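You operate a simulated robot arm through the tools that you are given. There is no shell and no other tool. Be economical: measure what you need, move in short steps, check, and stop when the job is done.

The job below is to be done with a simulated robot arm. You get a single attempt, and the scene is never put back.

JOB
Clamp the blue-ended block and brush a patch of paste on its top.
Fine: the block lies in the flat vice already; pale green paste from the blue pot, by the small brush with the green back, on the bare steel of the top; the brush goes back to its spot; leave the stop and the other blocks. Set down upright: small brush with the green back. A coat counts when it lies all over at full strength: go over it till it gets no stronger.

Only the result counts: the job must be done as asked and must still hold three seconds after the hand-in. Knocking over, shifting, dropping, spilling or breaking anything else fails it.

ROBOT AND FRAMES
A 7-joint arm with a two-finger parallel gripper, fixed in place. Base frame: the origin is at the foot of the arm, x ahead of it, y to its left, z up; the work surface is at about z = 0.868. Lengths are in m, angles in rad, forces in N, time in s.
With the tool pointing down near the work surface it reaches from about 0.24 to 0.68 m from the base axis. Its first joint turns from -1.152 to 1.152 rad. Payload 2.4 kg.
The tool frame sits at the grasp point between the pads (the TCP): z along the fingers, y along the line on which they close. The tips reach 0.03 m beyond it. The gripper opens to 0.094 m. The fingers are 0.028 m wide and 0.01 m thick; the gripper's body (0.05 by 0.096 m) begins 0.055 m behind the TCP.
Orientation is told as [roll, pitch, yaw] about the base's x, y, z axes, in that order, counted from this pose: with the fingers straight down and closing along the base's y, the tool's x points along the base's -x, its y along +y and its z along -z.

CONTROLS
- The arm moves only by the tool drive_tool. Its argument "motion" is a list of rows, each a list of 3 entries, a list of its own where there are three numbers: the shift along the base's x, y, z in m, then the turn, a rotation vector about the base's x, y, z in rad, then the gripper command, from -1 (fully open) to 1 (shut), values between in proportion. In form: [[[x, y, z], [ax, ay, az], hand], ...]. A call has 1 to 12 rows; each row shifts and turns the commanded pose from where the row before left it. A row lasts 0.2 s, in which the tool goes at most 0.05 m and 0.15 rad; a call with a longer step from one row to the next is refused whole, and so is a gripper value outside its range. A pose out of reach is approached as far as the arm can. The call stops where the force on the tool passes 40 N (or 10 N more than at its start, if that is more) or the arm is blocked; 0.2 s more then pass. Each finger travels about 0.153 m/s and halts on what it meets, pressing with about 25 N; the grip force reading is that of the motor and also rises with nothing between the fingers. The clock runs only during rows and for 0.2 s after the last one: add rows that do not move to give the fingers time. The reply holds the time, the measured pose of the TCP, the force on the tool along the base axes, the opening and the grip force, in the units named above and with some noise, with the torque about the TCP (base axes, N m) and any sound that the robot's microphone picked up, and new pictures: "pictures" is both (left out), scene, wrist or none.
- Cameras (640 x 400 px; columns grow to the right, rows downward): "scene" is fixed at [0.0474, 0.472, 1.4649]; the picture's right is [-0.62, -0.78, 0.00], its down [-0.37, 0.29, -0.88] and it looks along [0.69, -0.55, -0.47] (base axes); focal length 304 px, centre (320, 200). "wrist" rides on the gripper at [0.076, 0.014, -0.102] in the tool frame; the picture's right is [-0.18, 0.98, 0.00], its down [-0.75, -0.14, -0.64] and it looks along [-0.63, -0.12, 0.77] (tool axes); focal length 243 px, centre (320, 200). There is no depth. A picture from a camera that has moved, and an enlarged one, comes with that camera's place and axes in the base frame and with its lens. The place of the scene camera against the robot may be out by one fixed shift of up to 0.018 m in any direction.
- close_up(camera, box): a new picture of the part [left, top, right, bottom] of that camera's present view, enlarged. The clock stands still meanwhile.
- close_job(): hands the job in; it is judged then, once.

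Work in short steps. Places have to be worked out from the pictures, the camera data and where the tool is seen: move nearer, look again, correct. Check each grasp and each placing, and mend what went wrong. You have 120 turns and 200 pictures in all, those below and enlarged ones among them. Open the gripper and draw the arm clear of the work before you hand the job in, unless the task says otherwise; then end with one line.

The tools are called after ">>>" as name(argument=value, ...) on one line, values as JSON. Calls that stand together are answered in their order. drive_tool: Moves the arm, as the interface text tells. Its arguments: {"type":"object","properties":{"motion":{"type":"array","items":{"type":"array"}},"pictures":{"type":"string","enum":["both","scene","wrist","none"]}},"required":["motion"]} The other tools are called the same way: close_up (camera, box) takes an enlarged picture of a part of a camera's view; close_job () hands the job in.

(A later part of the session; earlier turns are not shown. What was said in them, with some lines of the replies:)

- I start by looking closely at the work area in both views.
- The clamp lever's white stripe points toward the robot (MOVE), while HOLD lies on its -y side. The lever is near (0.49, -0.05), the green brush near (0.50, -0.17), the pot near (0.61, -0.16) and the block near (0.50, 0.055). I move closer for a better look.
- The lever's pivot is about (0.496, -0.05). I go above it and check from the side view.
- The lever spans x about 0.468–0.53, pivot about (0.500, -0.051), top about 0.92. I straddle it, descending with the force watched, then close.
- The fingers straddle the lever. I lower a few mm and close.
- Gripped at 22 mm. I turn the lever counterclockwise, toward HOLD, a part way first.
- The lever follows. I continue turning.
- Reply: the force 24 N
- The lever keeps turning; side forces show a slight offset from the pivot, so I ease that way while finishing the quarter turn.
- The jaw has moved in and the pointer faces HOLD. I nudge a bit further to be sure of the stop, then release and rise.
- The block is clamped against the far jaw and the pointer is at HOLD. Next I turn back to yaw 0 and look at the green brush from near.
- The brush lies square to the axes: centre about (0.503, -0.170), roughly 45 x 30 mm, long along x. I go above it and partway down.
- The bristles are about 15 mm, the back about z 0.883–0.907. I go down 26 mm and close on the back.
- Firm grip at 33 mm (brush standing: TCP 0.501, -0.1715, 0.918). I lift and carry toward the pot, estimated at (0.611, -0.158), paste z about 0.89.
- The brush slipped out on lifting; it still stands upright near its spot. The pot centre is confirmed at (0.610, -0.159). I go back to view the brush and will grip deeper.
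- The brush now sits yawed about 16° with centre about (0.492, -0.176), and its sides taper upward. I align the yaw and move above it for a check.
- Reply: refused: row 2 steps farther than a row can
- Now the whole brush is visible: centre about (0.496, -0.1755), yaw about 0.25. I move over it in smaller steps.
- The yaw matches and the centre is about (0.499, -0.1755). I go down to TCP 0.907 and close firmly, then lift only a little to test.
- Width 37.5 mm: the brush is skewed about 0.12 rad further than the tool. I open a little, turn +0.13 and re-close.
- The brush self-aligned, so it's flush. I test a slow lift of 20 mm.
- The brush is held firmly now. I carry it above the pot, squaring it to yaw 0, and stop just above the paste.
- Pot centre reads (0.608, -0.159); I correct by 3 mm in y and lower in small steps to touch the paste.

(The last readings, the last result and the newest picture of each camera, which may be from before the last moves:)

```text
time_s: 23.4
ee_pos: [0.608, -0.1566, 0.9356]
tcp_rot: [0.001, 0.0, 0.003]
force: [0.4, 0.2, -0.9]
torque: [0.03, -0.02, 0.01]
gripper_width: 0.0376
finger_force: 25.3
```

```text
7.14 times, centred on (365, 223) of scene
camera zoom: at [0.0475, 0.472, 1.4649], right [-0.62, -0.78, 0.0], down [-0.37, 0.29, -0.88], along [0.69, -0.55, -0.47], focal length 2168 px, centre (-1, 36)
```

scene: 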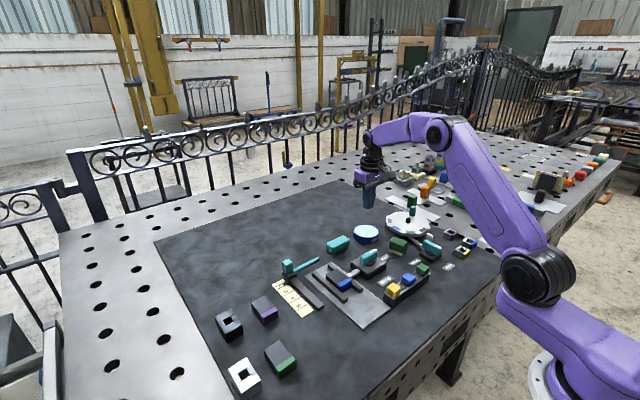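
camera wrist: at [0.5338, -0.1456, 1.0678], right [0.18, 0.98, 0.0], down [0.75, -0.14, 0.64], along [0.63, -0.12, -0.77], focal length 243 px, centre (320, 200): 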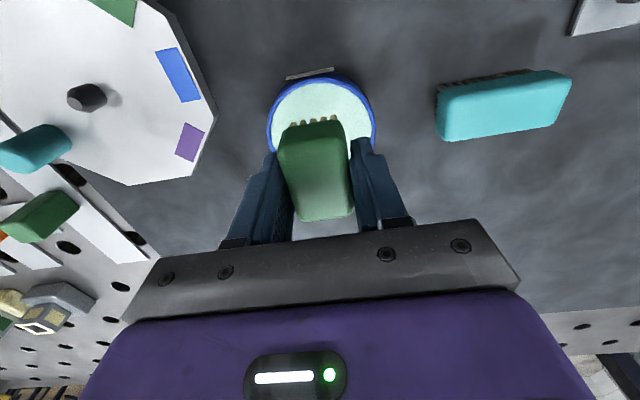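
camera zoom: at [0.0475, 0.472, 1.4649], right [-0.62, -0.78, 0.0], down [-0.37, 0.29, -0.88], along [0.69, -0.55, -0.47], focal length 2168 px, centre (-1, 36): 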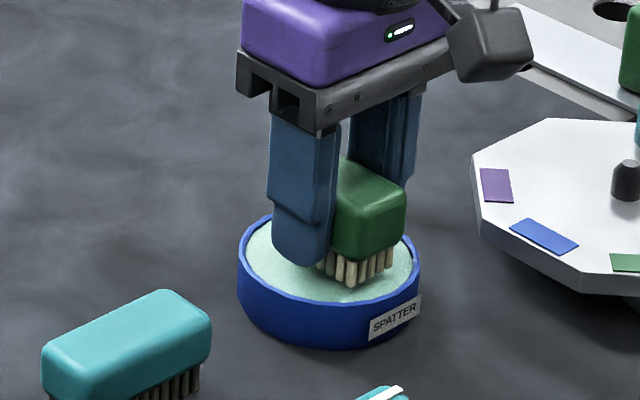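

The bristles are just about at the paste. I lower more in 3 mm steps, watching the force.

>>> drive_tool(motion=[[[0, -0.001, -0.003], [0, 0, 0], 1], [[0, 0, -0.003], [0, 0, 0], 1], [[0, 0, 0], [0, 0, 0], 1]], pictures="none")

>>> close_up(camera="scene", box=[345, 205, 395, 245])

```text
time_s: 24.2
ee_pos: [0.6081, -0.1586, 0.9311]
tcp_rot: [0.0, -0.001, 0.001]
force: [-3.6, 0.6, 7.0]
torque: [0.06, 0.27, 0.02]
gripper_width: 0.0373
finger_force: 24.7
```

```text
10.00 times, centred on (370, 225) of scene
camera zoom: at [0.0473, 0.472, 1.4649], right [-0.62, -0.78, 0.0], down [-0.37, 0.29, -0.88], along [0.69, -0.55, -0.47], focal length 3035 px, centre (-180, -50)
```

zoom: 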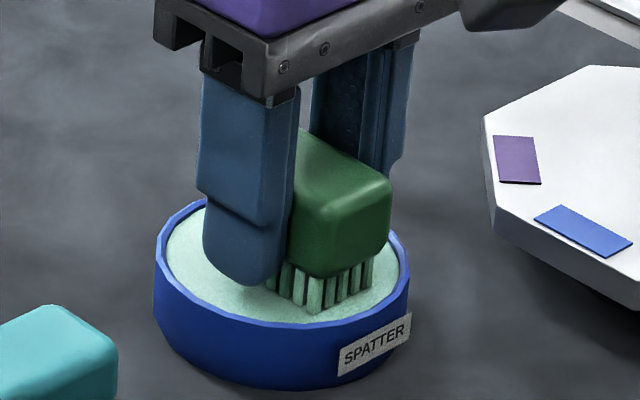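

Contact at 7 N and the bristles turned pale green — loaded. I lift out and carry to near the block to view its top.

>>> drive_tool(motion=[[[0, 0, 0.03], [0, 0, 0], 1], [[0, 0, 0.04], [0, 0, 0], 1], [[-0.02, 0.03, 0.03], [0, 0, 0], 1], [[-0.03, 0.037, 0], [0, 0, 0], 1], [[-0.03, 0.037, 0], [0, 0, 0], 1], [[-0.03, 0.037, 0], [0, 0, 0], 1], [[-0.03, 0.037, 0], [0, 0, 0], 1], [[-0.03, 0.035, 0], [0, 0, 0], 1]], pictures="wrist")

>>> close_up(camera="scene", box=[310, 240, 390, 304])

>>> close_up(camera="wrist", box=[220, 60, 420, 185])

```text
time_s: 26.0
ee_pos: [0.4377, 0.0564, 1.0294]
tcp_rot: [0.001, -0.001, -0.001]
force: [-0.2, 0.5, -0.4]
torque: [0.0, 0.02, -0.03]
gripper_width: 0.0378
finger_force: 25.1
camera wrist: at [0.3623, 0.0709, 1.132], right [0.18, 0.98, 0.0], down [0.75, -0.14, 0.64], along [0.63, -0.12, -0.77], focal length 243 px, centre (320, 200)
```

wrist: 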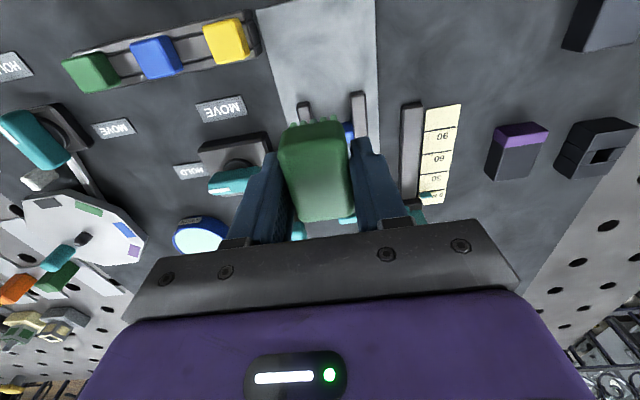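

```text
6.25 times, centred on (350, 272) of scene
camera zoom: at [0.0475, 0.472, 1.4649], right [-0.62, -0.78, 0.0], down [-0.37, 0.29, -0.88], along [0.69, -0.55, -0.47], focal length 1897 px, centre (132, -250)
```

zoom: 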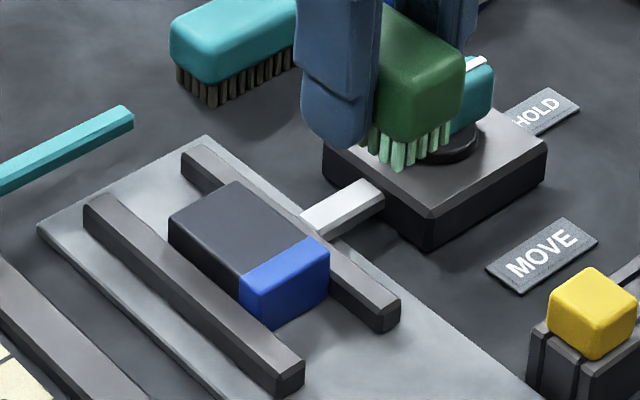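

```text
3.20 times, centred on (320, 122) of wrist
camera zoom: at [0.3623, 0.0709, 1.132], right [0.18, 0.98, 0.0], down [0.75, -0.14, 0.64], along [0.63, -0.12, -0.77], focal length 776 px, centre (320, 448)
```

zoom: 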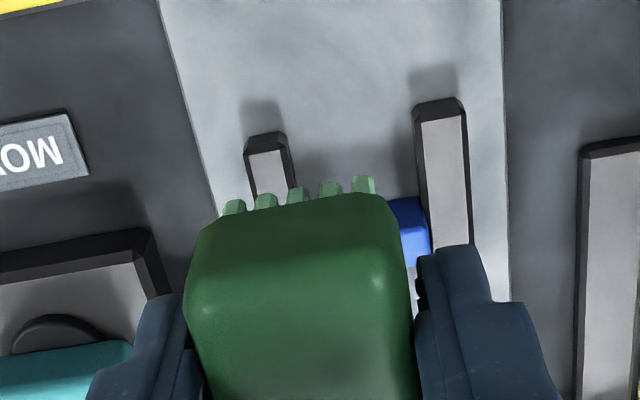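

The held brush hides the block. I shift sideways toward -y to see its top in the wrist camera.

>>> drive_tool(motion=[[[0.02, -0.04, 0], [0, 0, 0], 1], [[0.02, -0.045, 0], [0, 0, 0], 1]], pictures="none")

>>> close_up(camera="wrist", box=[340, 40, 500, 140])

```text
time_s: 26.6
ee_pos: [0.4783, -0.0289, 1.0294]
tcp_rot: [0.002, 0.001, 0.002]
force: [0.2, 0.8, -1.0]
torque: [0.01, 0.0, 0.01]
gripper_width: 0.0377
finger_force: 24.8
```

```text
4.00 times, centred on (420, 90) of wrist
camera zoom: at [0.4026, -0.0148, 1.1318], right [0.18, 0.98, 0.0], down [0.75, -0.14, 0.64], along [0.63, -0.12, -0.77], focal length 970 px, centre (-80, 640)
```

zoom: 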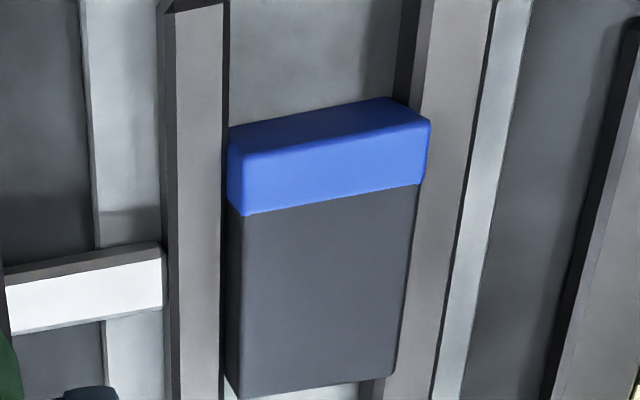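

Steel top: x about 0.485–0.532, y about 0.046–0.085, blue at lower x. The bristles span about ±21 mm in x and ±14 mm in y of the TCP. I go above its middle, staying off the blue.

>>> drive_tool(motion=[[[0.011, 0.045, 0], [0, 0, 0], 1], [[0.011, 0.045, 0], [0, 0, 0], 1], [[0.009, 0.005, -0.035], [0, 0, 0], 1], [[0, 0, -0.035], [0, 0, 0], 1], [[0, 0, -0.01], [0, 0, 0], 1]], pictures="wrist")

>>> close_up(camera="scene", box=[310, 250, 380, 306])

>>> close_up(camera="wrist", box=[240, 60, 400, 160])

```text
time_s: 27.8
ee_pos: [0.5094, 0.0662, 0.9497]
tcp_rot: [-0.001, -0.001, 0.003]
force: [-1.1, 0.6, -0.7]
torque: [-0.01, -0.01, 0.04]
gripper_width: 0.0374
finger_force: 25.4
camera wrist: at [0.4337, 0.0805, 1.0517], right [0.18, 0.98, 0.0], down [0.75, -0.14, 0.64], along [0.63, -0.12, -0.77], focal length 243 px, centre (320, 200)
```

wrist: 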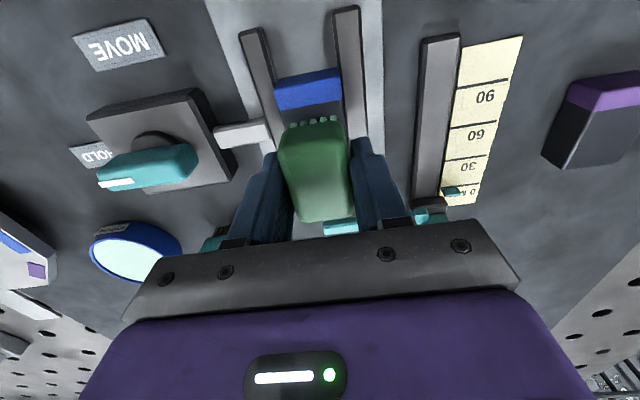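

```text
7.14 times, centred on (345, 278) of scene
camera zoom: at [0.0474, 0.472, 1.4649], right [-0.62, -0.78, 0.0], down [-0.37, 0.29, -0.88], along [0.69, -0.55, -0.47], focal length 2168 px, centre (141, -357)
```

zoom: 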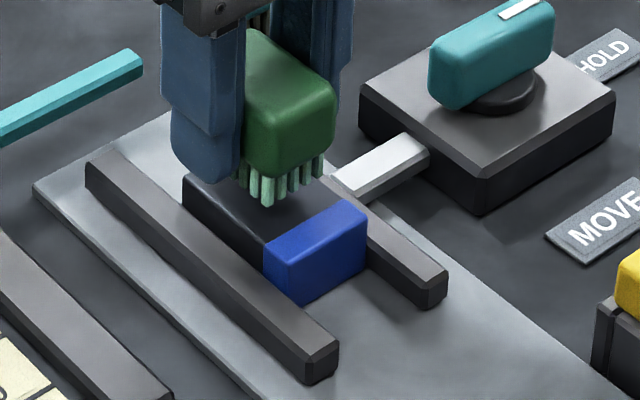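

```text
4.00 times, centred on (320, 110) of wrist
camera zoom: at [0.4337, 0.0805, 1.0517], right [0.18, 0.98, 0.0], down [0.75, -0.14, 0.64], along [0.63, -0.12, -0.77], focal length 970 px, centre (320, 560)
```

zoom: 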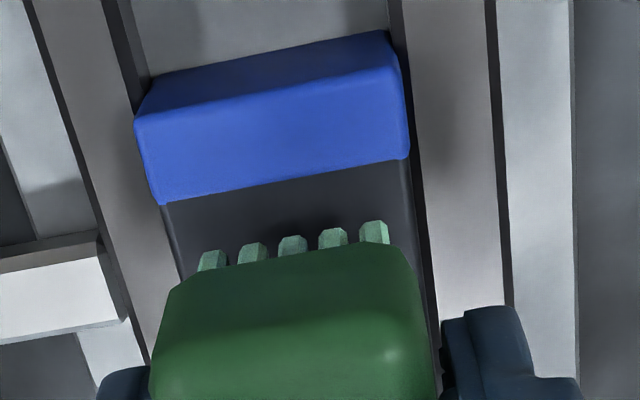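

The bristle front edge is at x about 0.487, 2 mm clear of the blue boundary (0.485). I lower in small steps onto the steel.

>>> drive_tool(motion=[[[0.001, 0, -0.01], [0, 0, 0], 1], [[0, 0, -0.005], [0, 0, 0], 1], [[0, 0, -0.003], [0, 0, 0], 1], [[0, 0, 0], [0, 0, 0], 1]], pictures="none")

>>> close_up(camera="scene", box=[310, 250, 380, 306])

```text
time_s: 28.8
ee_pos: [0.5125, 0.0659, 0.9332]
tcp_rot: [0.002, -0.005, 0.001]
force: [2.4, -0.9, 23.5]
torque: [-0.06, -0.12, 0.0]
gripper_width: 0.0379
finger_force: 25.0
```

```text
7.14 times, centred on (345, 278) of scene
camera zoom: at [0.0471, 0.4719, 1.465], right [-0.62, -0.78, 0.0], down [-0.37, 0.29, -0.88], along [0.69, -0.55, -0.47], focal length 2168 px, centre (141, -357)
```

zoom: 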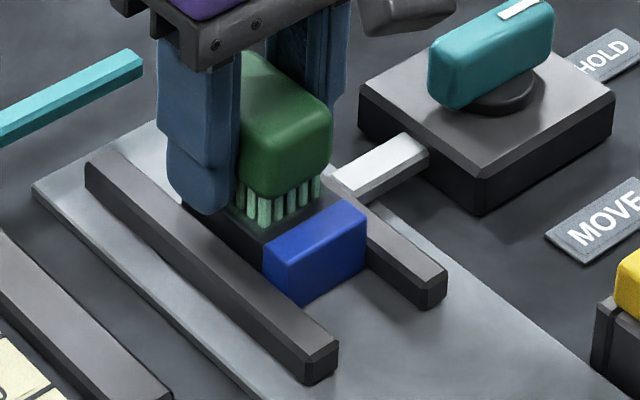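

Firm contact (23 N), a bit much: I ease up 1.5 mm and brush to and fro in y with small shifts in x.

>>> drive_tool(motion=[[[0, 0, 0.0015], [0, 0, 0], 1], [[0, 0.006, 0], [0, 0, 0], 1], [[0, -0.006, 0], [0, 0, 0], 1], [[0, -0.007, 0], [0, 0, 0], 1], [[0.002, 0, 0], [0, 0, 0], 1], [[0, 0.007, 0], [0, 0, 0], 1], [[0, 0.006, 0], [0, 0, 0], 1], [[-0.005, 0, 0], [0, 0, 0], 1], [[0, -0.007, 0], [0, 0, 0], 1], [[0, -0.006, 0], [0, 0, 0], 1], [[0.002, 0.007, 0], [0, 0, 0], 1]], pictures="none")

>>> close_up(camera="scene", box=[310, 250, 380, 306])

```text
time_s: 31.2
ee_pos: [0.5086, 0.0659, 0.9354]
tcp_rot: [0.0, 0.0, 0.003]
force: [-0.2, 0.3, -0.3]
torque: [0.01, 0.0, -0.03]
gripper_width: 0.0375
finger_force: 24.9
```

```text
7.14 times, centred on (345, 278) of scene
camera zoom: at [0.0475, 0.472, 1.4649], right [-0.62, -0.78, 0.0], down [-0.37, 0.29, -0.88], along [0.69, -0.55, -0.47], focal length 2168 px, centre (141, -357)
```

zoom: 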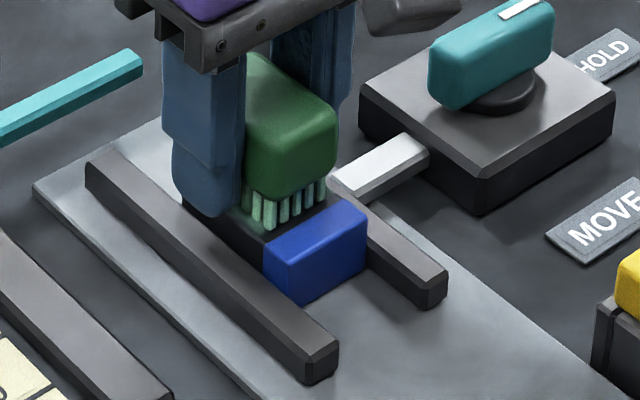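

Force has dropped to zero at this height, so I lower 2 mm and repeat passes, then check.

>>> drive_tool(motion=[[[0, 0, -0.002], [0, 0, 0], 1], [[0, 0.006, 0], [0, 0, 0], 1], [[0, -0.006, 0], [0, 0, 0], 1], [[0, -0.006, 0], [0, 0, 0], 1], [[0.003, 0, 0], [0, 0, 0], 1], [[0, 0.006, 0], [0, 0, 0], 1], [[0, 0.006, 0], [0, 0, 0], 1], [[-0.003, -0.006, 0], [0, 0, 0], 1]], pictures="none")

>>> drive_tool(motion=[[[0, 0, 0.04], [0, 0, 0], 1], [[0, 0, 0.045], [0, 0, 0], 1], [[-0.015, -0.045, 0], [0, 0, 0], 1], [[-0.015, -0.045, 0], [0, 0, 0], 1]], pictures="none")

>>> close_up(camera="scene", box=[310, 250, 380, 306])

>>> close_up(camera="wrist", box=[340, 40, 500, 140])

```text
time_s: 33.0
ee_pos: [0.5096, 0.0674, 0.9322]
tcp_rot: [0.001, -0.001, 0.004]
force: [2.7, 4.8, 15.5]
torque: [0.17, -0.15, 0.05]
gripper_width: 0.0376
finger_force: 24.6
```

```text
time_s: 34.0
ee_pos: [0.4803, -0.0247, 1.0174]
tcp_rot: [-0.001, 0.001, 0.002]
force: [0.3, 0.1, -0.6]
torque: [0.05, 0.0, 0.0]
gripper_width: 0.0373
finger_force: 25.6
```

```text
7.14 times, centred on (345, 278) of scene
camera zoom: at [0.0474, 0.472, 1.4649], right [-0.62, -0.78, 0.0], down [-0.37, 0.29, -0.88], along [0.69, -0.55, -0.47], focal length 2168 px, centre (141, -357)
```

zoom: 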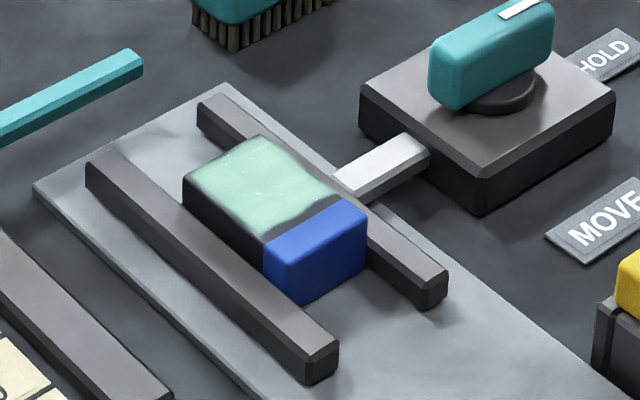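

```text
4.00 times, centred on (420, 90) of wrist
camera zoom: at [0.4041, -0.0107, 1.1202], right [0.18, 0.98, 0.0], down [0.75, -0.14, 0.64], along [0.63, -0.12, -0.77], focal length 970 px, centre (-80, 640)
```

zoom: 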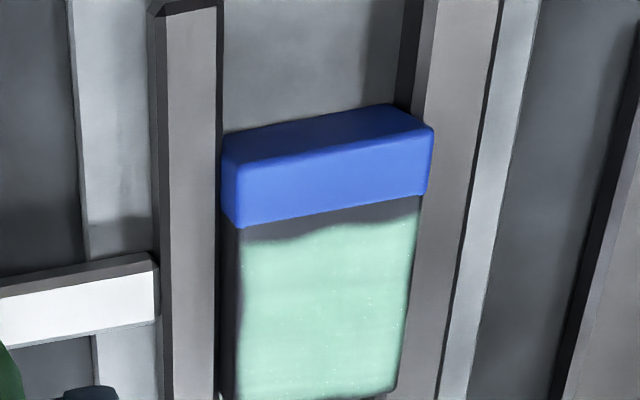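

The patch covers almost all; bare strips remain of about 4–5 mm next to the blue and 2 mm on the -y edge. I re-dip to keep the brush loaded before going over it again.

>>> drive_tool(motion=[[[0.032, -0.0335, 0], [0, 0, 0], 1], [[0.032, -0.0335, 0], [0, 0, 0], 1], [[0.032, -0.0335, 0], [0, 0, 0], 1], [[0.032, -0.0335, 0], [0, 0, 0], 1], [[0, 0, -0.04], [0, 0, 0], 1], [[0, 0, -0.03], [0, 0, 0], 1], [[0, 0, -0.01], [0, 0, 0], 1], [[0, 0, -0.006], [0, 0, 0], 1], [[0, 0, 0], [0, 0, 0], 1]], pictures="none")

>>> close_up(camera="scene", box=[345, 205, 395, 245])

```text
time_s: 36.0
ee_pos: [0.6067, -0.157, 0.9314]
tcp_rot: [0.001, 0.0, 0.001]
force: [-0.5, 0.5, -0.4]
torque: [0.0, -0.01, -0.03]
gripper_width: 0.0375
finger_force: 25.2
```

```text
10.00 times, centred on (370, 225) of scene
camera zoom: at [0.0475, 0.472, 1.4649], right [-0.62, -0.78, 0.0], down [-0.37, 0.29, -0.88], along [0.69, -0.55, -0.47], focal length 3035 px, centre (-180, -50)
```

zoom: 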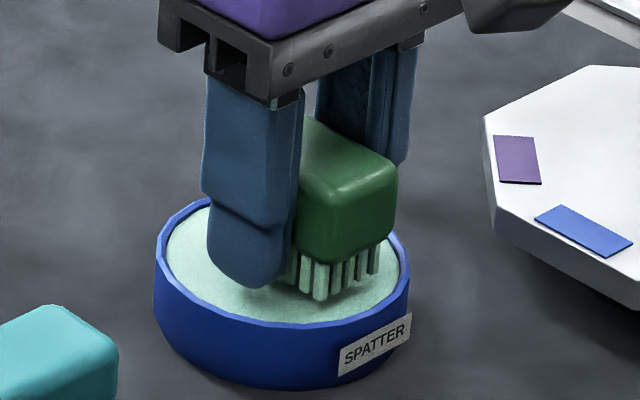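

Not quite touching (brush slid up a millimetre or so). I lower 3 mm more.

>>> drive_tool(motion=[[[0.001, -0.001, -0.002], [0, 0, 0], 1], [[0, 0, -0.001], [0, 0, 0], 1], [[0, 0, 0], [0, 0, 0], 1]], pictures="none")

>>> close_up(camera="scene", box=[345, 205, 395, 245])

```text
time_s: 36.8
ee_pos: [0.6083, -0.1588, 0.9279]
tcp_rot: [0.001, 0.002, 0.0]
force: [0.0, 0.2, -0.9]
torque: [0.01, -0.05, 0.0]
gripper_width: 0.0375
finger_force: 25.5
```

```text
10.00 times, centred on (370, 225) of scene
camera zoom: at [0.0475, 0.472, 1.4649], right [-0.62, -0.78, 0.0], down [-0.37, 0.29, -0.88], along [0.69, -0.55, -0.47], focal length 3035 px, centre (-180, -50)
```

zoom: 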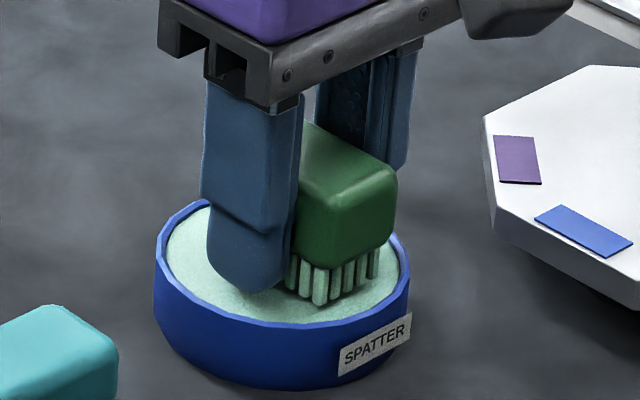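

>>> drive_tool(motion=[[[0, 0, -0.0015], [0, 0, 0], 1], [[0, 0, -0.001], [0, 0, 0], 1], [[0, 0, 0], [0, 0, 0], 1]], pictures="none")

>>> close_up(camera="scene", box=[345, 205, 395, 245])

```text
time_s: 37.6
ee_pos: [0.6092, -0.1595, 0.9257]
tcp_rot: [-0.001, 0.001, 0.0]
force: [-0.1, 0.1, -0.4]
torque: [-0.03, -0.02, -0.02]
gripper_width: 0.0376
finger_force: 25.0
```

```text
10.00 times, centred on (370, 225) of scene
camera zoom: at [0.0475, 0.472, 1.4649], right [-0.62, -0.78, 0.0], down [-0.37, 0.29, -0.88], along [0.69, -0.55, -0.47], focal length 3035 px, centre (-180, -50)
```

zoom: 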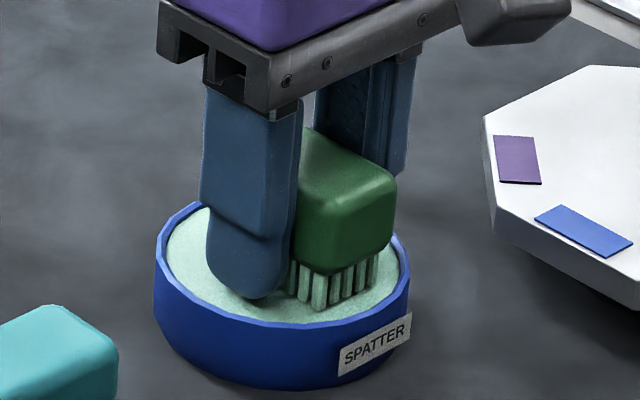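

>>> drive_tool(motion=[[[-0.001, 0.001, -0.0015], [0, 0, 0], 1], [[0, 0, -0.001], [0, 0, 0], 1], [[0, 0, 0], [0, 0, 0], 1]], pictures="none")

```text
time_s: 38.4
ee_pos: [0.607, -0.1592, 0.9243]
tcp_rot: [-0.001, -0.002, 0.0]
force: [-1.7, -3.2, 18.3]
torque: [-0.02, 0.09, 0.01]
gripper_width: 0.0376
finger_force: 25.4
```

Contact at 18 N. I look at how the brush sits in the fingers now after lifting out.

>>> drive_tool(motion=[[[0, 0, 0.03], [0, 0, 0], 1], [[0, 0, 0.045], [0, 0, 0], 1]], pictures="none")

>>> close_up(camera="scene", box=[345, 180, 405, 228])

>>> close_up(camera="wrist", box=[220, 80, 420, 205])

```text
time_s: 39.0
ee_pos: [0.6068, -0.1586, 0.9977]
tcp_rot: [0.001, 0.004, 0.003]
force: [-0.2, -0.4, -0.9]
torque: [0.02, -0.03, 0.0]
gripper_width: 0.0375
finger_force: 25.2
```

```text
8.33 times, centred on (375, 204) of scene
camera zoom: at [0.0474, 0.472, 1.4649], right [-0.62, -0.78, 0.0], down [-0.37, 0.29, -0.88], along [0.69, -0.55, -0.47], focal length 2529 px, centre (-138, 167)
```

zoom: 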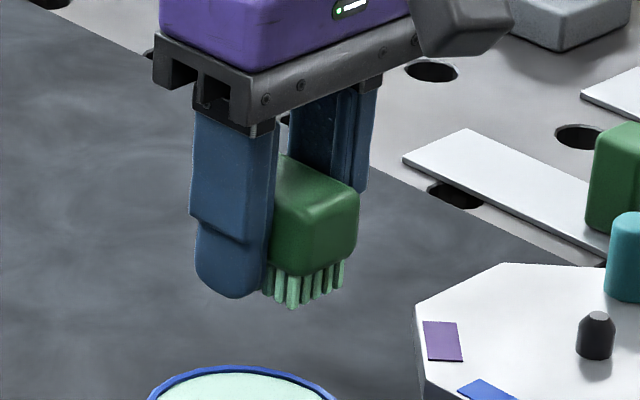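

```text
3.20 times, centred on (320, 142) of wrist
camera zoom: at [0.5315, -0.1441, 1.1002], right [0.18, 0.98, 0.0], down [0.75, -0.14, 0.64], along [0.63, -0.12, -0.77], focal length 776 px, centre (320, 384)
```

zoom: 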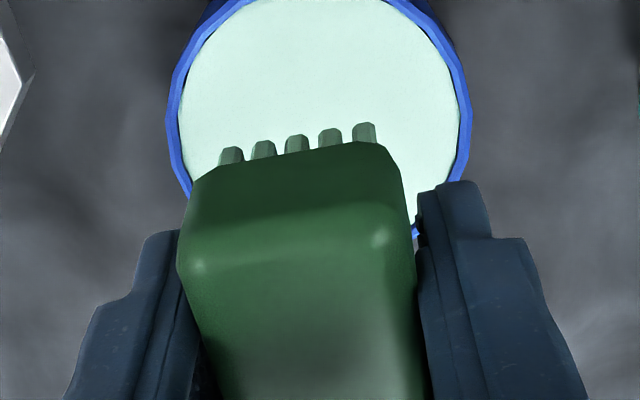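

The brush has slid up about 4 mm in the grip, still firm. I go back over the block with lighter pressing, starting nearer the blue edge (x 0.505).

>>> drive_tool(motion=[[[-0.017, 0.0375, 0.01], [0, 0, 0], 1], [[-0.017, 0.0375, 0], [0, 0, 0], 1], [[-0.017, 0.0375, 0], [0, 0, 0], 1], [[-0.017, 0.0375, 0], [0, 0, 0], 1], [[-0.017, 0.0375, 0], [0, 0, 0], 1], [[-0.0155, 0.037, 0], [0, 0, 0], 1], [[0, 0, -0.04], [0, 0, 0], 1], [[0, 0, -0.03], [0, 0, 0], 1], [[0, 0, -0.004], [0, 0, 0], 1], [[0, 0, -0.002], [0, 0, 0], 1]], pictures="none")

>>> close_up(camera="scene", box=[310, 250, 380, 306])

>>> close_up(camera="wrist", box=[240, 60, 400, 160])

```text
time_s: 41.2
ee_pos: [0.5075, 0.0662, 0.9319]
tcp_rot: [-0.001, -0.003, 0.002]
force: [-1.4, -0.3, 4.6]
torque: [0.04, -0.06, -0.01]
gripper_width: 0.0375
finger_force: 24.6
```

```text
7.14 times, centred on (345, 278) of scene
camera zoom: at [0.0473, 0.472, 1.4649], right [-0.62, -0.78, 0.0], down [-0.37, 0.29, -0.88], along [0.69, -0.55, -0.47], focal length 2168 px, centre (141, -357)
```

zoom: 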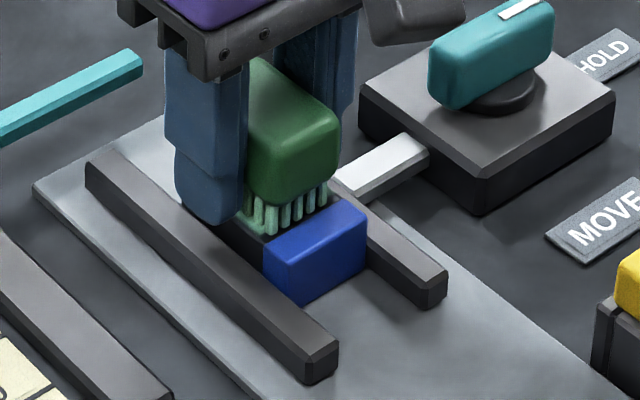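

```text
4.00 times, centred on (320, 110) of wrist
camera zoom: at [0.4308, 0.0808, 1.0344], right [0.18, 0.98, 0.0], down [0.75, -0.14, 0.64], along [0.63, -0.12, -0.77], focal length 970 px, centre (320, 560)
```

zoom: 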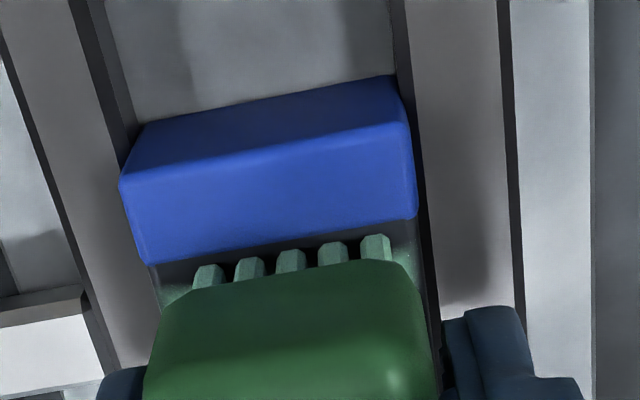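

Light contact (4.6 N); the bristle front is about 3 mm from the blue. I sweep closer to the blue (2.5 mm) with y swings of ±7 mm, then shift to the far end.

>>> drive_tool(motion=[[[-0.0025, 0, -0.0005], [0, 0, 0], 1], [[0, 0.007, 0], [0, 0, 0], 1], [[0, -0.007, 0], [0, 0, 0], 1], [[0, -0.007, 0], [0, 0, 0], 1], [[0, 0.007, 0], [0, 0, 0], 1], [[0, 0.007, 0], [0, 0, 0], 1], [[0.004, 0, 0], [0, 0, 0], 1], [[0, -0.007, 0], [0, 0, 0], 1], [[0, -0.007, 0], [0, 0, 0], 1], [[0.004, 0, 0], [0, 0, 0], 1], [[0, 0.007, 0], [0, 0, 0], 1], [[0, 0.007, 0], [0, 0, 0], 1]], pictures="none")

>>> drive_tool(motion=[[[-0.002, -0.007, 0], [0, 0, 0], 1], [[0, -0.008, 0], [0, 0, 0], 1], [[-0.003, 0, 0], [0, 0, 0], 1], [[0, 0.008, 0], [0, 0, 0], 1], [[0, 0.007, 0], [0, 0, 0], 1], [[-0.003, -0.001, 0], [0, 0, 0], 1], [[0, -0.007, 0], [0, 0, 0], 1], [[0, -0.007, 0], [0, 0, 0], 1], [[0, 0.008, 0], [0, 0, 0], 1]], pictures="none")

>>> drive_tool(motion=[[[0, 0, 0.04], [0, 0, 0], 1], [[0, 0, 0.045], [0, 0, 0], 1], [[-0.012, -0.045, 0], [0, 0, 0], 1], [[-0.012, -0.045, 0], [0, 0, 0], 1]], pictures="none")

>>> close_up(camera="scene", box=[310, 250, 380, 306])

>>> close_up(camera="wrist", box=[340, 40, 500, 140])

```text
time_s: 43.8
ee_pos: [0.5141, 0.073, 0.9319]
tcp_rot: [0.001, -0.002, 0.001]
force: [0.8, -5.4, 13.8]
torque: [-0.17, -0.07, -0.02]
gripper_width: 0.0375
finger_force: 25.0
```

```text
time_s: 45.8
ee_pos: [0.5046, 0.0645, 0.9315]
tcp_rot: [0.001, 0.0, -0.001]
force: [0.0, -5.2, 15.8]
torque: [-0.12, -0.1, -0.03]
gripper_width: 0.0375
finger_force: 25.3
```

```text
time_s: 46.8
ee_pos: [0.4802, -0.0235, 1.0164]
tcp_rot: [-0.002, 0.0, 0.002]
force: [0.1, 0.2, 0.1]
torque: [0.0, 0.01, 0.02]
gripper_width: 0.0377
finger_force: 24.9
```

```text
7.14 times, centred on (345, 278) of scene
camera zoom: at [0.0474, 0.472, 1.4649], right [-0.62, -0.78, 0.0], down [-0.37, 0.29, -0.88], along [0.69, -0.55, -0.47], focal length 2168 px, centre (141, -357)
```

zoom: 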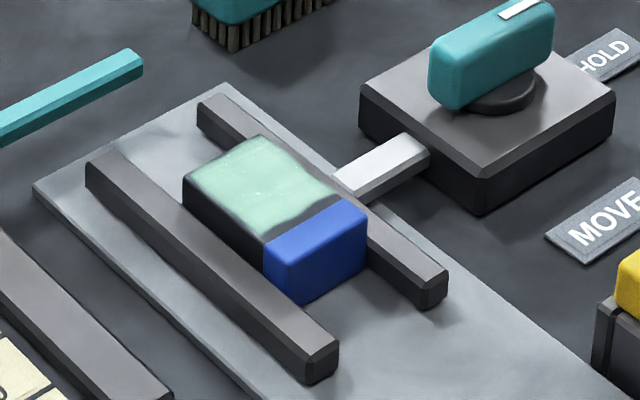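

```text
4.00 times, centred on (420, 90) of wrist
camera zoom: at [0.4042, -0.0092, 1.1192], right [0.18, 0.98, 0.0], down [0.75, -0.14, 0.64], along [0.63, -0.12, -0.77], focal length 970 px, centre (-80, 640)
```

zoom: 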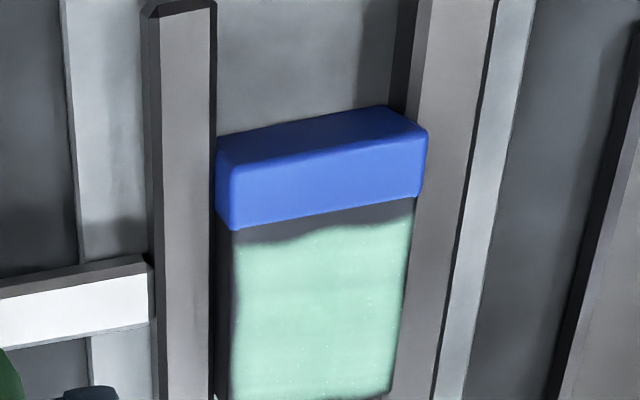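

The patch outline is the same as before (a fixed patch), and seems more solid. I take a tight picture for comparing strength, then do another round.

>>> close_up(camera="scene", box=[328, 266, 353, 286])

>>> drive_tool(motion=[[[0.014, 0.045, 0], [0, 0, 0], 1], [[0.014, 0.045, 0], [0, 0, 0], 1], [[0, 0, -0.045], [0, 0, 0], 1], [[0, 0, -0.035], [0, 0, 0], 1], [[0, 0, -0.004], [0, 0, 0], 1], [[0, 0, -0.0015], [0, 0, 0], 1]], pictures="none")

```text
16.00 times, centred on (340, 276) of scene
camera zoom: at [0.0474, 0.472, 1.4649], right [-0.62, -0.78, 0.0], down [-0.37, 0.29, -0.88], along [0.69, -0.55, -0.47], focal length 4856 px, centre (-8, -1016)
```

zoom: 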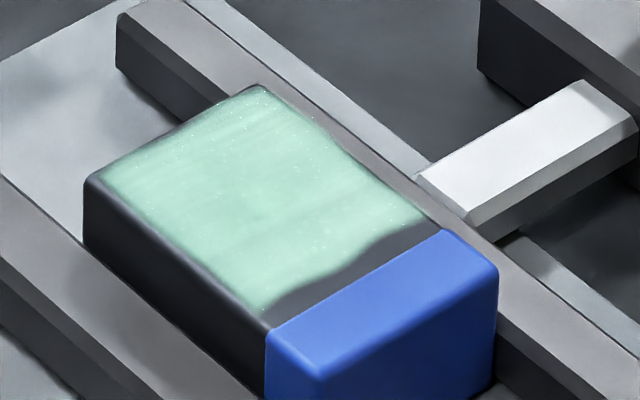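

```text
time_s: 48.2
ee_pos: [0.5102, 0.0664, 0.931]
tcp_rot: [-0.001, -0.002, 0.0]
force: [-2.4, -0.2, 10.0]
torque: [0.0, 0.12, -0.01]
gripper_width: 0.0375
finger_force: 24.5
```

In contact at 10 N. Another full round of strokes, then compare.

>>> drive_tool(motion=[[[0, 0.008, 0], [0, 0, 0], 1], [[0, -0.008, 0], [0, 0, 0], 1], [[0, -0.008, 0], [0, 0, 0], 1], [[0.004, 0, 0], [0, 0, 0], 1], [[0, 0.008, 0], [0, 0, 0], 1], [[0, 0.008, 0], [0, 0, 0], 1], [[-0.008, 0, 0], [0, 0, 0], 1], [[0, -0.008, 0], [0, 0, 0], 1], [[0, -0.008, 0], [0, 0, 0], 1], [[0.008, 0, 0], [0, 0, 0], 1], [[0, 0.008, 0], [0, 0, 0], 1], [[-0.004, 0, 0], [0, 0, 0], 1]], pictures="none")

>>> drive_tool(motion=[[[0, 0, 0.04], [0, 0, 0], 1], [[0, 0, 0.045], [0, 0, 0], 1], [[-0.014, -0.045, 0], [0, 0, 0], 1], [[-0.014, -0.045, 0], [0, 0, 0], 1]], pictures="none")

>>> close_up(camera="scene", box=[328, 266, 353, 286])

>>> close_up(camera="wrist", box=[340, 40, 500, 140])

```text
time_s: 50.8
ee_pos: [0.5094, 0.0663, 0.932]
tcp_rot: [0.002, -0.001, 0.002]
force: [1.2, 0.0, 4.2]
torque: [0.02, -0.07, -0.04]
gripper_width: 0.0377
finger_force: 24.3
```

```text
time_s: 51.8
ee_pos: [0.4782, -0.0234, 1.0156]
tcp_rot: [0.001, -0.002, 0.003]
force: [-0.2, 0.6, -0.3]
torque: [0.01, -0.01, 0.02]
gripper_width: 0.0374
finger_force: 25.3
```

```text
16.00 times, centred on (340, 276) of scene
camera zoom: at [0.0474, 0.472, 1.4649], right [-0.62, -0.78, 0.0], down [-0.37, 0.29, -0.88], along [0.69, -0.55, -0.47], focal length 4856 px, centre (-8, -1016)
```

zoom: 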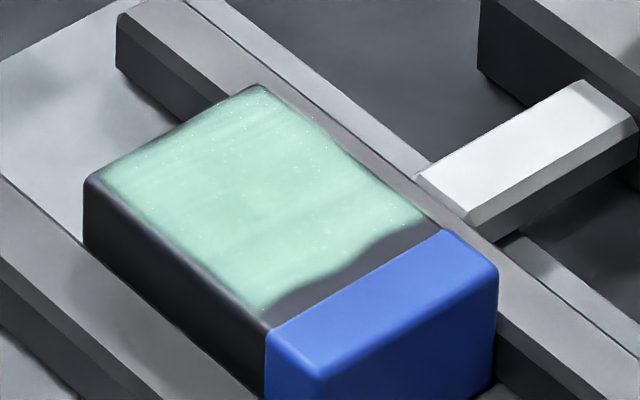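

```text
4.00 times, centred on (420, 90) of wrist
camera zoom: at [0.4024, -0.0092, 1.118], right [0.18, 0.98, 0.0], down [0.75, -0.14, 0.64], along [0.63, -0.12, -0.77], focal length 970 px, centre (-80, 640)
```

zoom: 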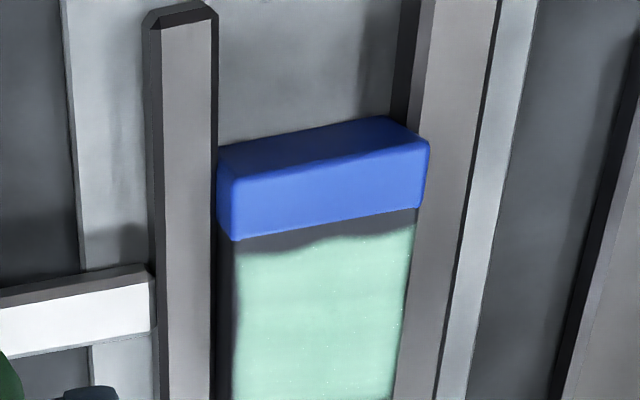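

No change any more — the coat is at full strength. I carry the brush back to its spot (TCP about 0.5065, -0.1705) and lower it part way.

>>> drive_tool(motion=[[[0.007, -0.037, 0], [0, 0, 0], 1], [[0.007, -0.037, 0], [0, 0, 0], 1], [[0.007, -0.037, 0], [0, 0, 0], 1], [[0.0072, -0.036, 0], [0, 0, 0], 1], [[0, 0, -0.045], [0, 0, 0], 1], [[0, 0, -0.045], [0, 0, 0], 1], [[0, 0, -0.01], [0, 0, 0], 1]], pictures="wrist")

>>> close_up(camera="scene", box=[370, 220, 430, 268])

```text
time_s: 53.4
ee_pos: [0.5099, -0.1728, 0.916]
tcp_rot: [0.0, 0.0, 0.001]
force: [0.1, 0.2, -0.7]
torque: [0.01, -0.05, 0.0]
gripper_width: 0.0373
finger_force: 24.6
camera wrist: at [0.433, -0.1572, 1.018], right [0.18, 0.98, 0.0], down [0.75, -0.14, 0.64], along [0.63, -0.12, -0.77], focal length 243 px, centre (320, 200)
```

wrist: 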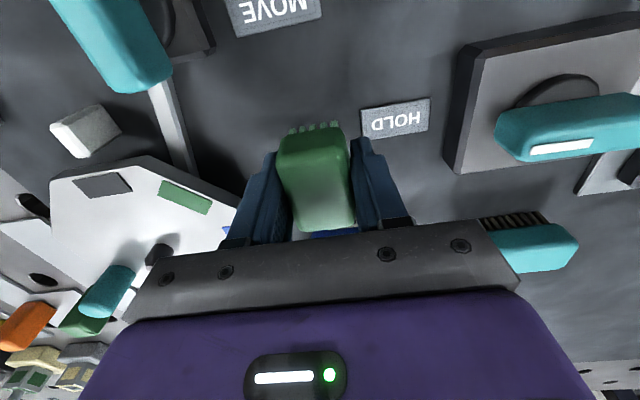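

```text
8.33 times, centred on (400, 244) of scene
camera zoom: at [0.0475, 0.472, 1.4649], right [-0.62, -0.78, 0.0], down [-0.37, 0.29, -0.88], along [0.69, -0.55, -0.47], focal length 2529 px, centre (-347, -167)
```

zoom: 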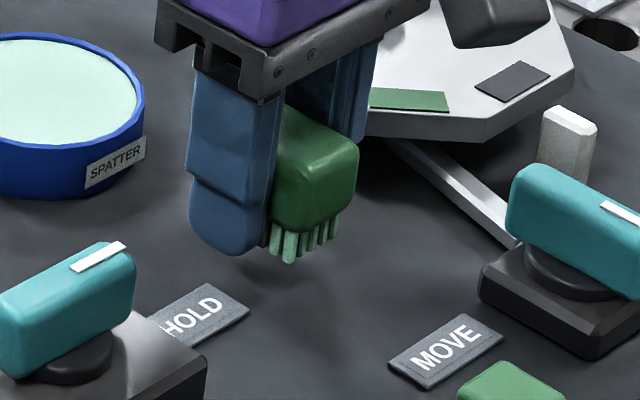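

Wrist and scene comparisons with the original spot suggest a shift of about (-2, +4) mm. I apply that and lower to light contact.

>>> drive_tool(motion=[[[-0.002, 0.004, -0.006], [0, 0, 0], 1], [[0, 0, -0.003], [0, 0, 0], 1], [[0, 0, 0], [0, 0, 0], 1]], pictures="none")

>>> close_up(camera="scene", box=[345, 200, 445, 280])

```text
time_s: 54.2
ee_pos: [0.508, -0.1677, 0.9061]
tcp_rot: [-0.001, 0.0, 0.001]
force: [-0.5, -0.1, 0.2]
torque: [0.0, -0.06, -0.03]
gripper_width: 0.0375
finger_force: 25.1
```

```text
5.00 times, centred on (395, 240) of scene
camera zoom: at [0.0475, 0.472, 1.4649], right [-0.62, -0.78, 0.0], down [-0.37, 0.29, -0.88], along [0.69, -0.55, -0.47], focal length 1517 px, centre (-55, 0)
```

zoom: 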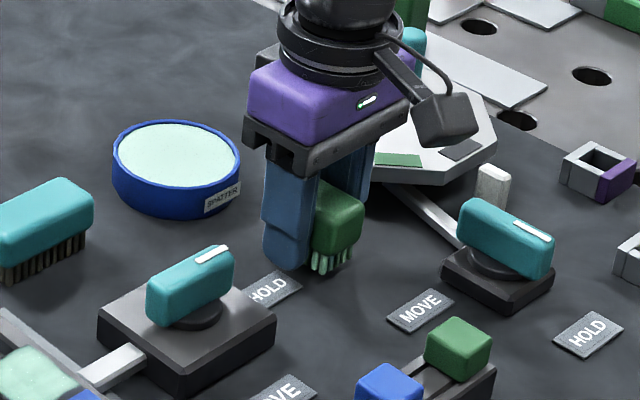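

The silhouette now matches the original spot. I lower the last few mm to touch.

>>> drive_tool(motion=[[[-0.001, 0, -0.002], [0, 0, 0], 1], [[0, 0, -0.0015], [0, 0, 0], 1], [[0, 0, 0], [0, 0, 0], 1]], pictures="none")

```text
time_s: 55.0
ee_pos: [0.5046, -0.167, 0.904]
tcp_rot: [-0.001, 0.001, 0.0]
force: [-0.5, -0.2, -1.1]
torque: [0.05, -0.01, -0.03]
gripper_width: 0.0376
finger_force: 25.0
```

>>> drive_tool(motion=[[[0, 0, -0.0015], [0, 0, 0], 1], [[0, 0, -0.001], [0, 0, 0], 1], [[0, 0, 0], [0, 0, 0], 1]], pictures="none")

>>> close_up(camera="scene", box=[370, 220, 430, 268])

```text
time_s: 55.8
ee_pos: [0.5059, -0.1669, 0.9012]
tcp_rot: [0.0, -0.001, 0.002]
force: [0.5, -0.1, -0.9]
torque: [0.04, 0.01, 0.01]
gripper_width: 0.0376
finger_force: 24.9
```

```text
8.33 times, centred on (400, 244) of scene
camera zoom: at [0.0475, 0.472, 1.4649], right [-0.62, -0.78, 0.0], down [-0.37, 0.29, -0.88], along [0.69, -0.55, -0.47], focal length 2529 px, centre (-347, -167)
```

zoom: 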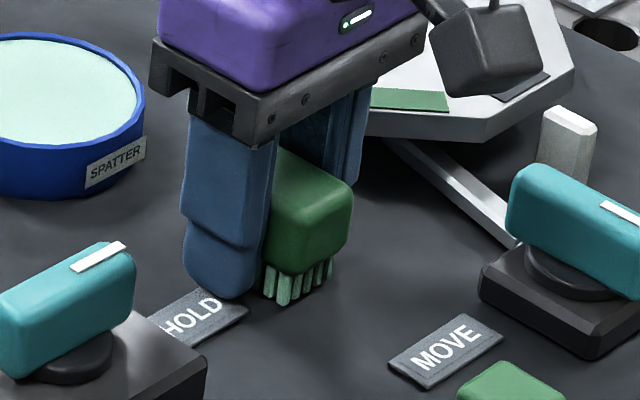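

Nearly on the table, and the fingertips are close to the HOLD plate's edge. I shift 3 mm to -y away from it and lower 1 mm.

>>> drive_tool(motion=[[[0, -0.003, 0], [0, 0, 0], 1], [[0, 0, -0.001], [0, 0, 0], 1], [[0, 0, 0], [0, 0, 0], 1]], pictures="none")

```text
time_s: 56.6
ee_pos: [0.506, -0.1704, 0.9004]
tcp_rot: [0.002, -0.001, 0.001]
force: [0.4, 0.2, -0.6]
torque: [0.0, 0.0, -0.01]
gripper_width: 0.0376
finger_force: 25.4
```

>>> drive_tool(motion=[[[0, 0, -0.001], [0, 0, 0], 1], [[0, 0, 0], [0, 0, 0], 1]], pictures="none")

>>> close_up(camera="scene", box=[385, 235, 415, 259])

```text
time_s: 57.2
ee_pos: [0.506, -0.1697, 0.8989]
tcp_rot: [0.001, 0.0, 0.001]
force: [-1.6, 0.6, 2.8]
torque: [0.01, -0.02, 0.01]
gripper_width: 0.0377
finger_force: 25.2
```

```text
16.00 times, centred on (400, 247) of scene
camera zoom: at [0.0474, 0.472, 1.4649], right [-0.62, -0.78, 0.0], down [-0.37, 0.29, -0.88], along [0.69, -0.55, -0.47], focal length 4856 px, centre (-960, -552)
```

zoom: 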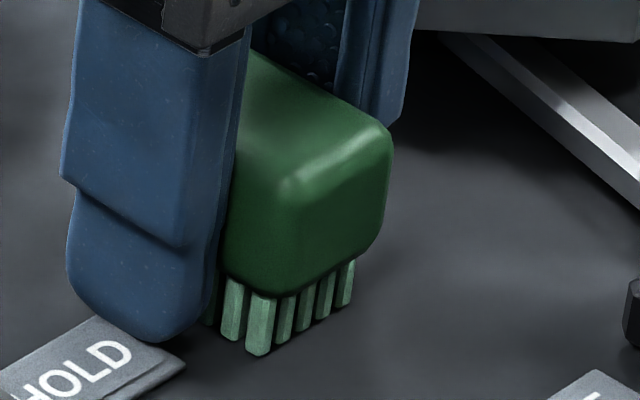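

Light touch. I release gradually while rising a couple of mm to stay clear of the label, then lift straight up.

>>> drive_tool(motion=[[[0, 0, 0.001], [0, 0, 0], 0.12], [[0, 0, 0.001], [0, 0, 0], 0.08], [[0, 0, 0.004], [0, 0, 0], 0.0], [[0, 0, 0.015], [0, 0, 0], -0.1], [[0, 0, 0.04], [0, 0, 0], -0.2], [[0, 0, 0.045], [0, 0, 0], -0.4], [[-0.03, 0, 0.03], [0, 0, 0], -0.4], [[-0.045, 0, 0], [0, 0, 0], -0.4]])

>>> close_up(camera="scene", box=[345, 200, 445, 280])

>>> close_up(camera="wrist", box=[200, 40, 440, 190])

```text
time_s: 59.0
ee_pos: [0.4298, -0.1698, 1.0354]
tcp_rot: [-0.001, -0.001, 0.001]
force: [-0.6, -0.3, 0.2]
torque: [0.0, 0.05, 0.0]
gripper_width: 0.0658
finger_force: 0.0
camera wrist: at [0.3538, -0.1555, 1.138], right [0.18, 0.98, 0.0], down [0.75, -0.14, 0.64], along [0.63, -0.12, -0.77], focal length 243 px, centre (320, 200)
```

scene: 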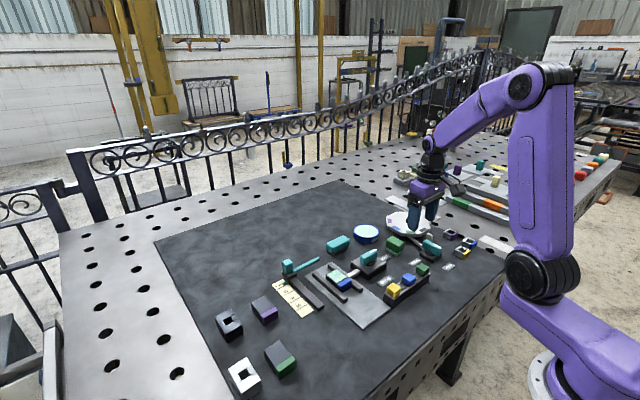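
wrist: 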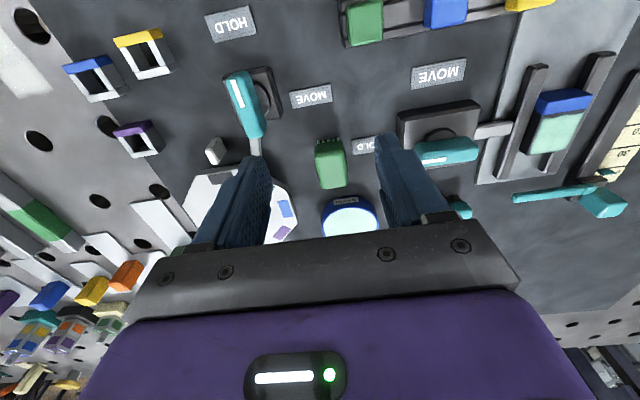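

```text
5.00 times, centred on (395, 240) of scene
camera zoom: at [0.0474, 0.472, 1.4649], right [-0.62, -0.78, 0.0], down [-0.37, 0.29, -0.88], along [0.69, -0.55, -0.47], focal length 1517 px, centre (-55, 0)
```

zoom: 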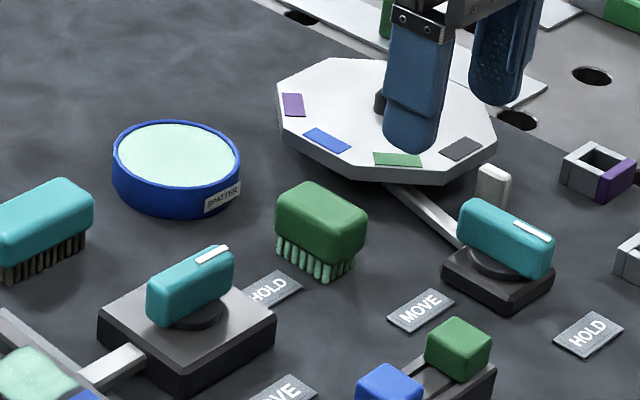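

```text
2.67 times, centred on (320, 115) of wrist
camera zoom: at [0.3538, -0.1555, 1.138], right [0.18, 0.98, 0.0], down [0.75, -0.14, 0.64], along [0.63, -0.12, -0.77], focal length 647 px, centre (320, 427)
```

zoom: 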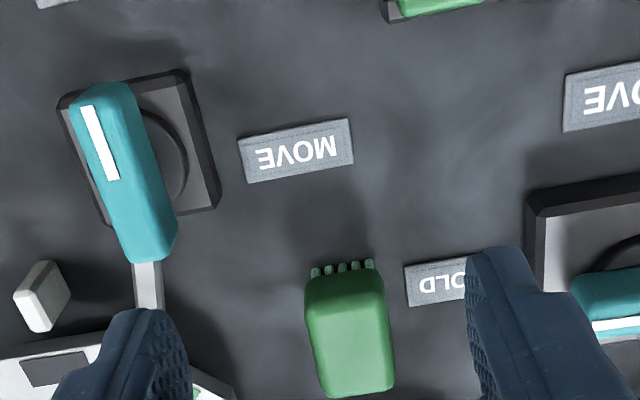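

The brush stands upright on its original spot, the lever is at HOLD, the coat is on, and nothing else has moved. I draw the arm up and clear, and check once more.

>>> drive_tool(motion=[[[0, 0, 0.05], [0, 0, 0], -1], [[-0.01, 0.03, 0.035], [0, 0, 0], -1], [[-0.02, 0.03, 0.03], [0, 0, 0], -1], [[-0.02, 0.03, 0.03], [0, 0, 0], -1], [[0, 0.03, 0.03], [0, 0, 0], -1]], pictures="none")

>>> close_up(camera="scene", box=[260, 190, 480, 330])

```text
time_s: 60.2
ee_pos: [0.3802, -0.05, 1.2111]
tcp_rot: [-0.001, 0.003, -0.002]
force: [0.2, -0.4, -0.7]
torque: [0.0, -0.02, 0.0]
gripper_width: 0.0939
finger_force: 0.1
```

```text
2.86 times, centred on (370, 260) of scene
camera zoom: at [0.0474, 0.472, 1.4649], right [-0.62, -0.78, 0.0], down [-0.37, 0.29, -0.88], along [0.69, -0.55, -0.47], focal length 867 px, centre (177, 29)
```

zoom: 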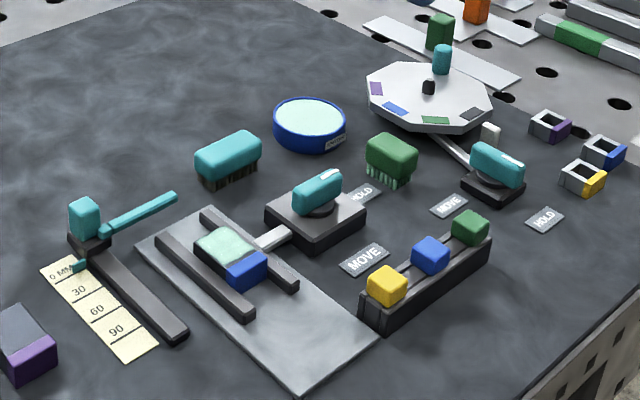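

Everything stands as asked, so I hand in the job.

>>> close_job()

```text
The job is handed in.
```

The job is handed in: the blue-ended block is clamped (lever at HOLD), the paste patch on its steel top is at full strength, and the small green-backed brush stands upright at its spot, though it slipped from the first grip while being lifted and stayed upright. A strip of about 4–5 mm next to the blue end and about 2 mm on the side nearest the clamp lever stayed bare, even with the brush swept closer to those edges.
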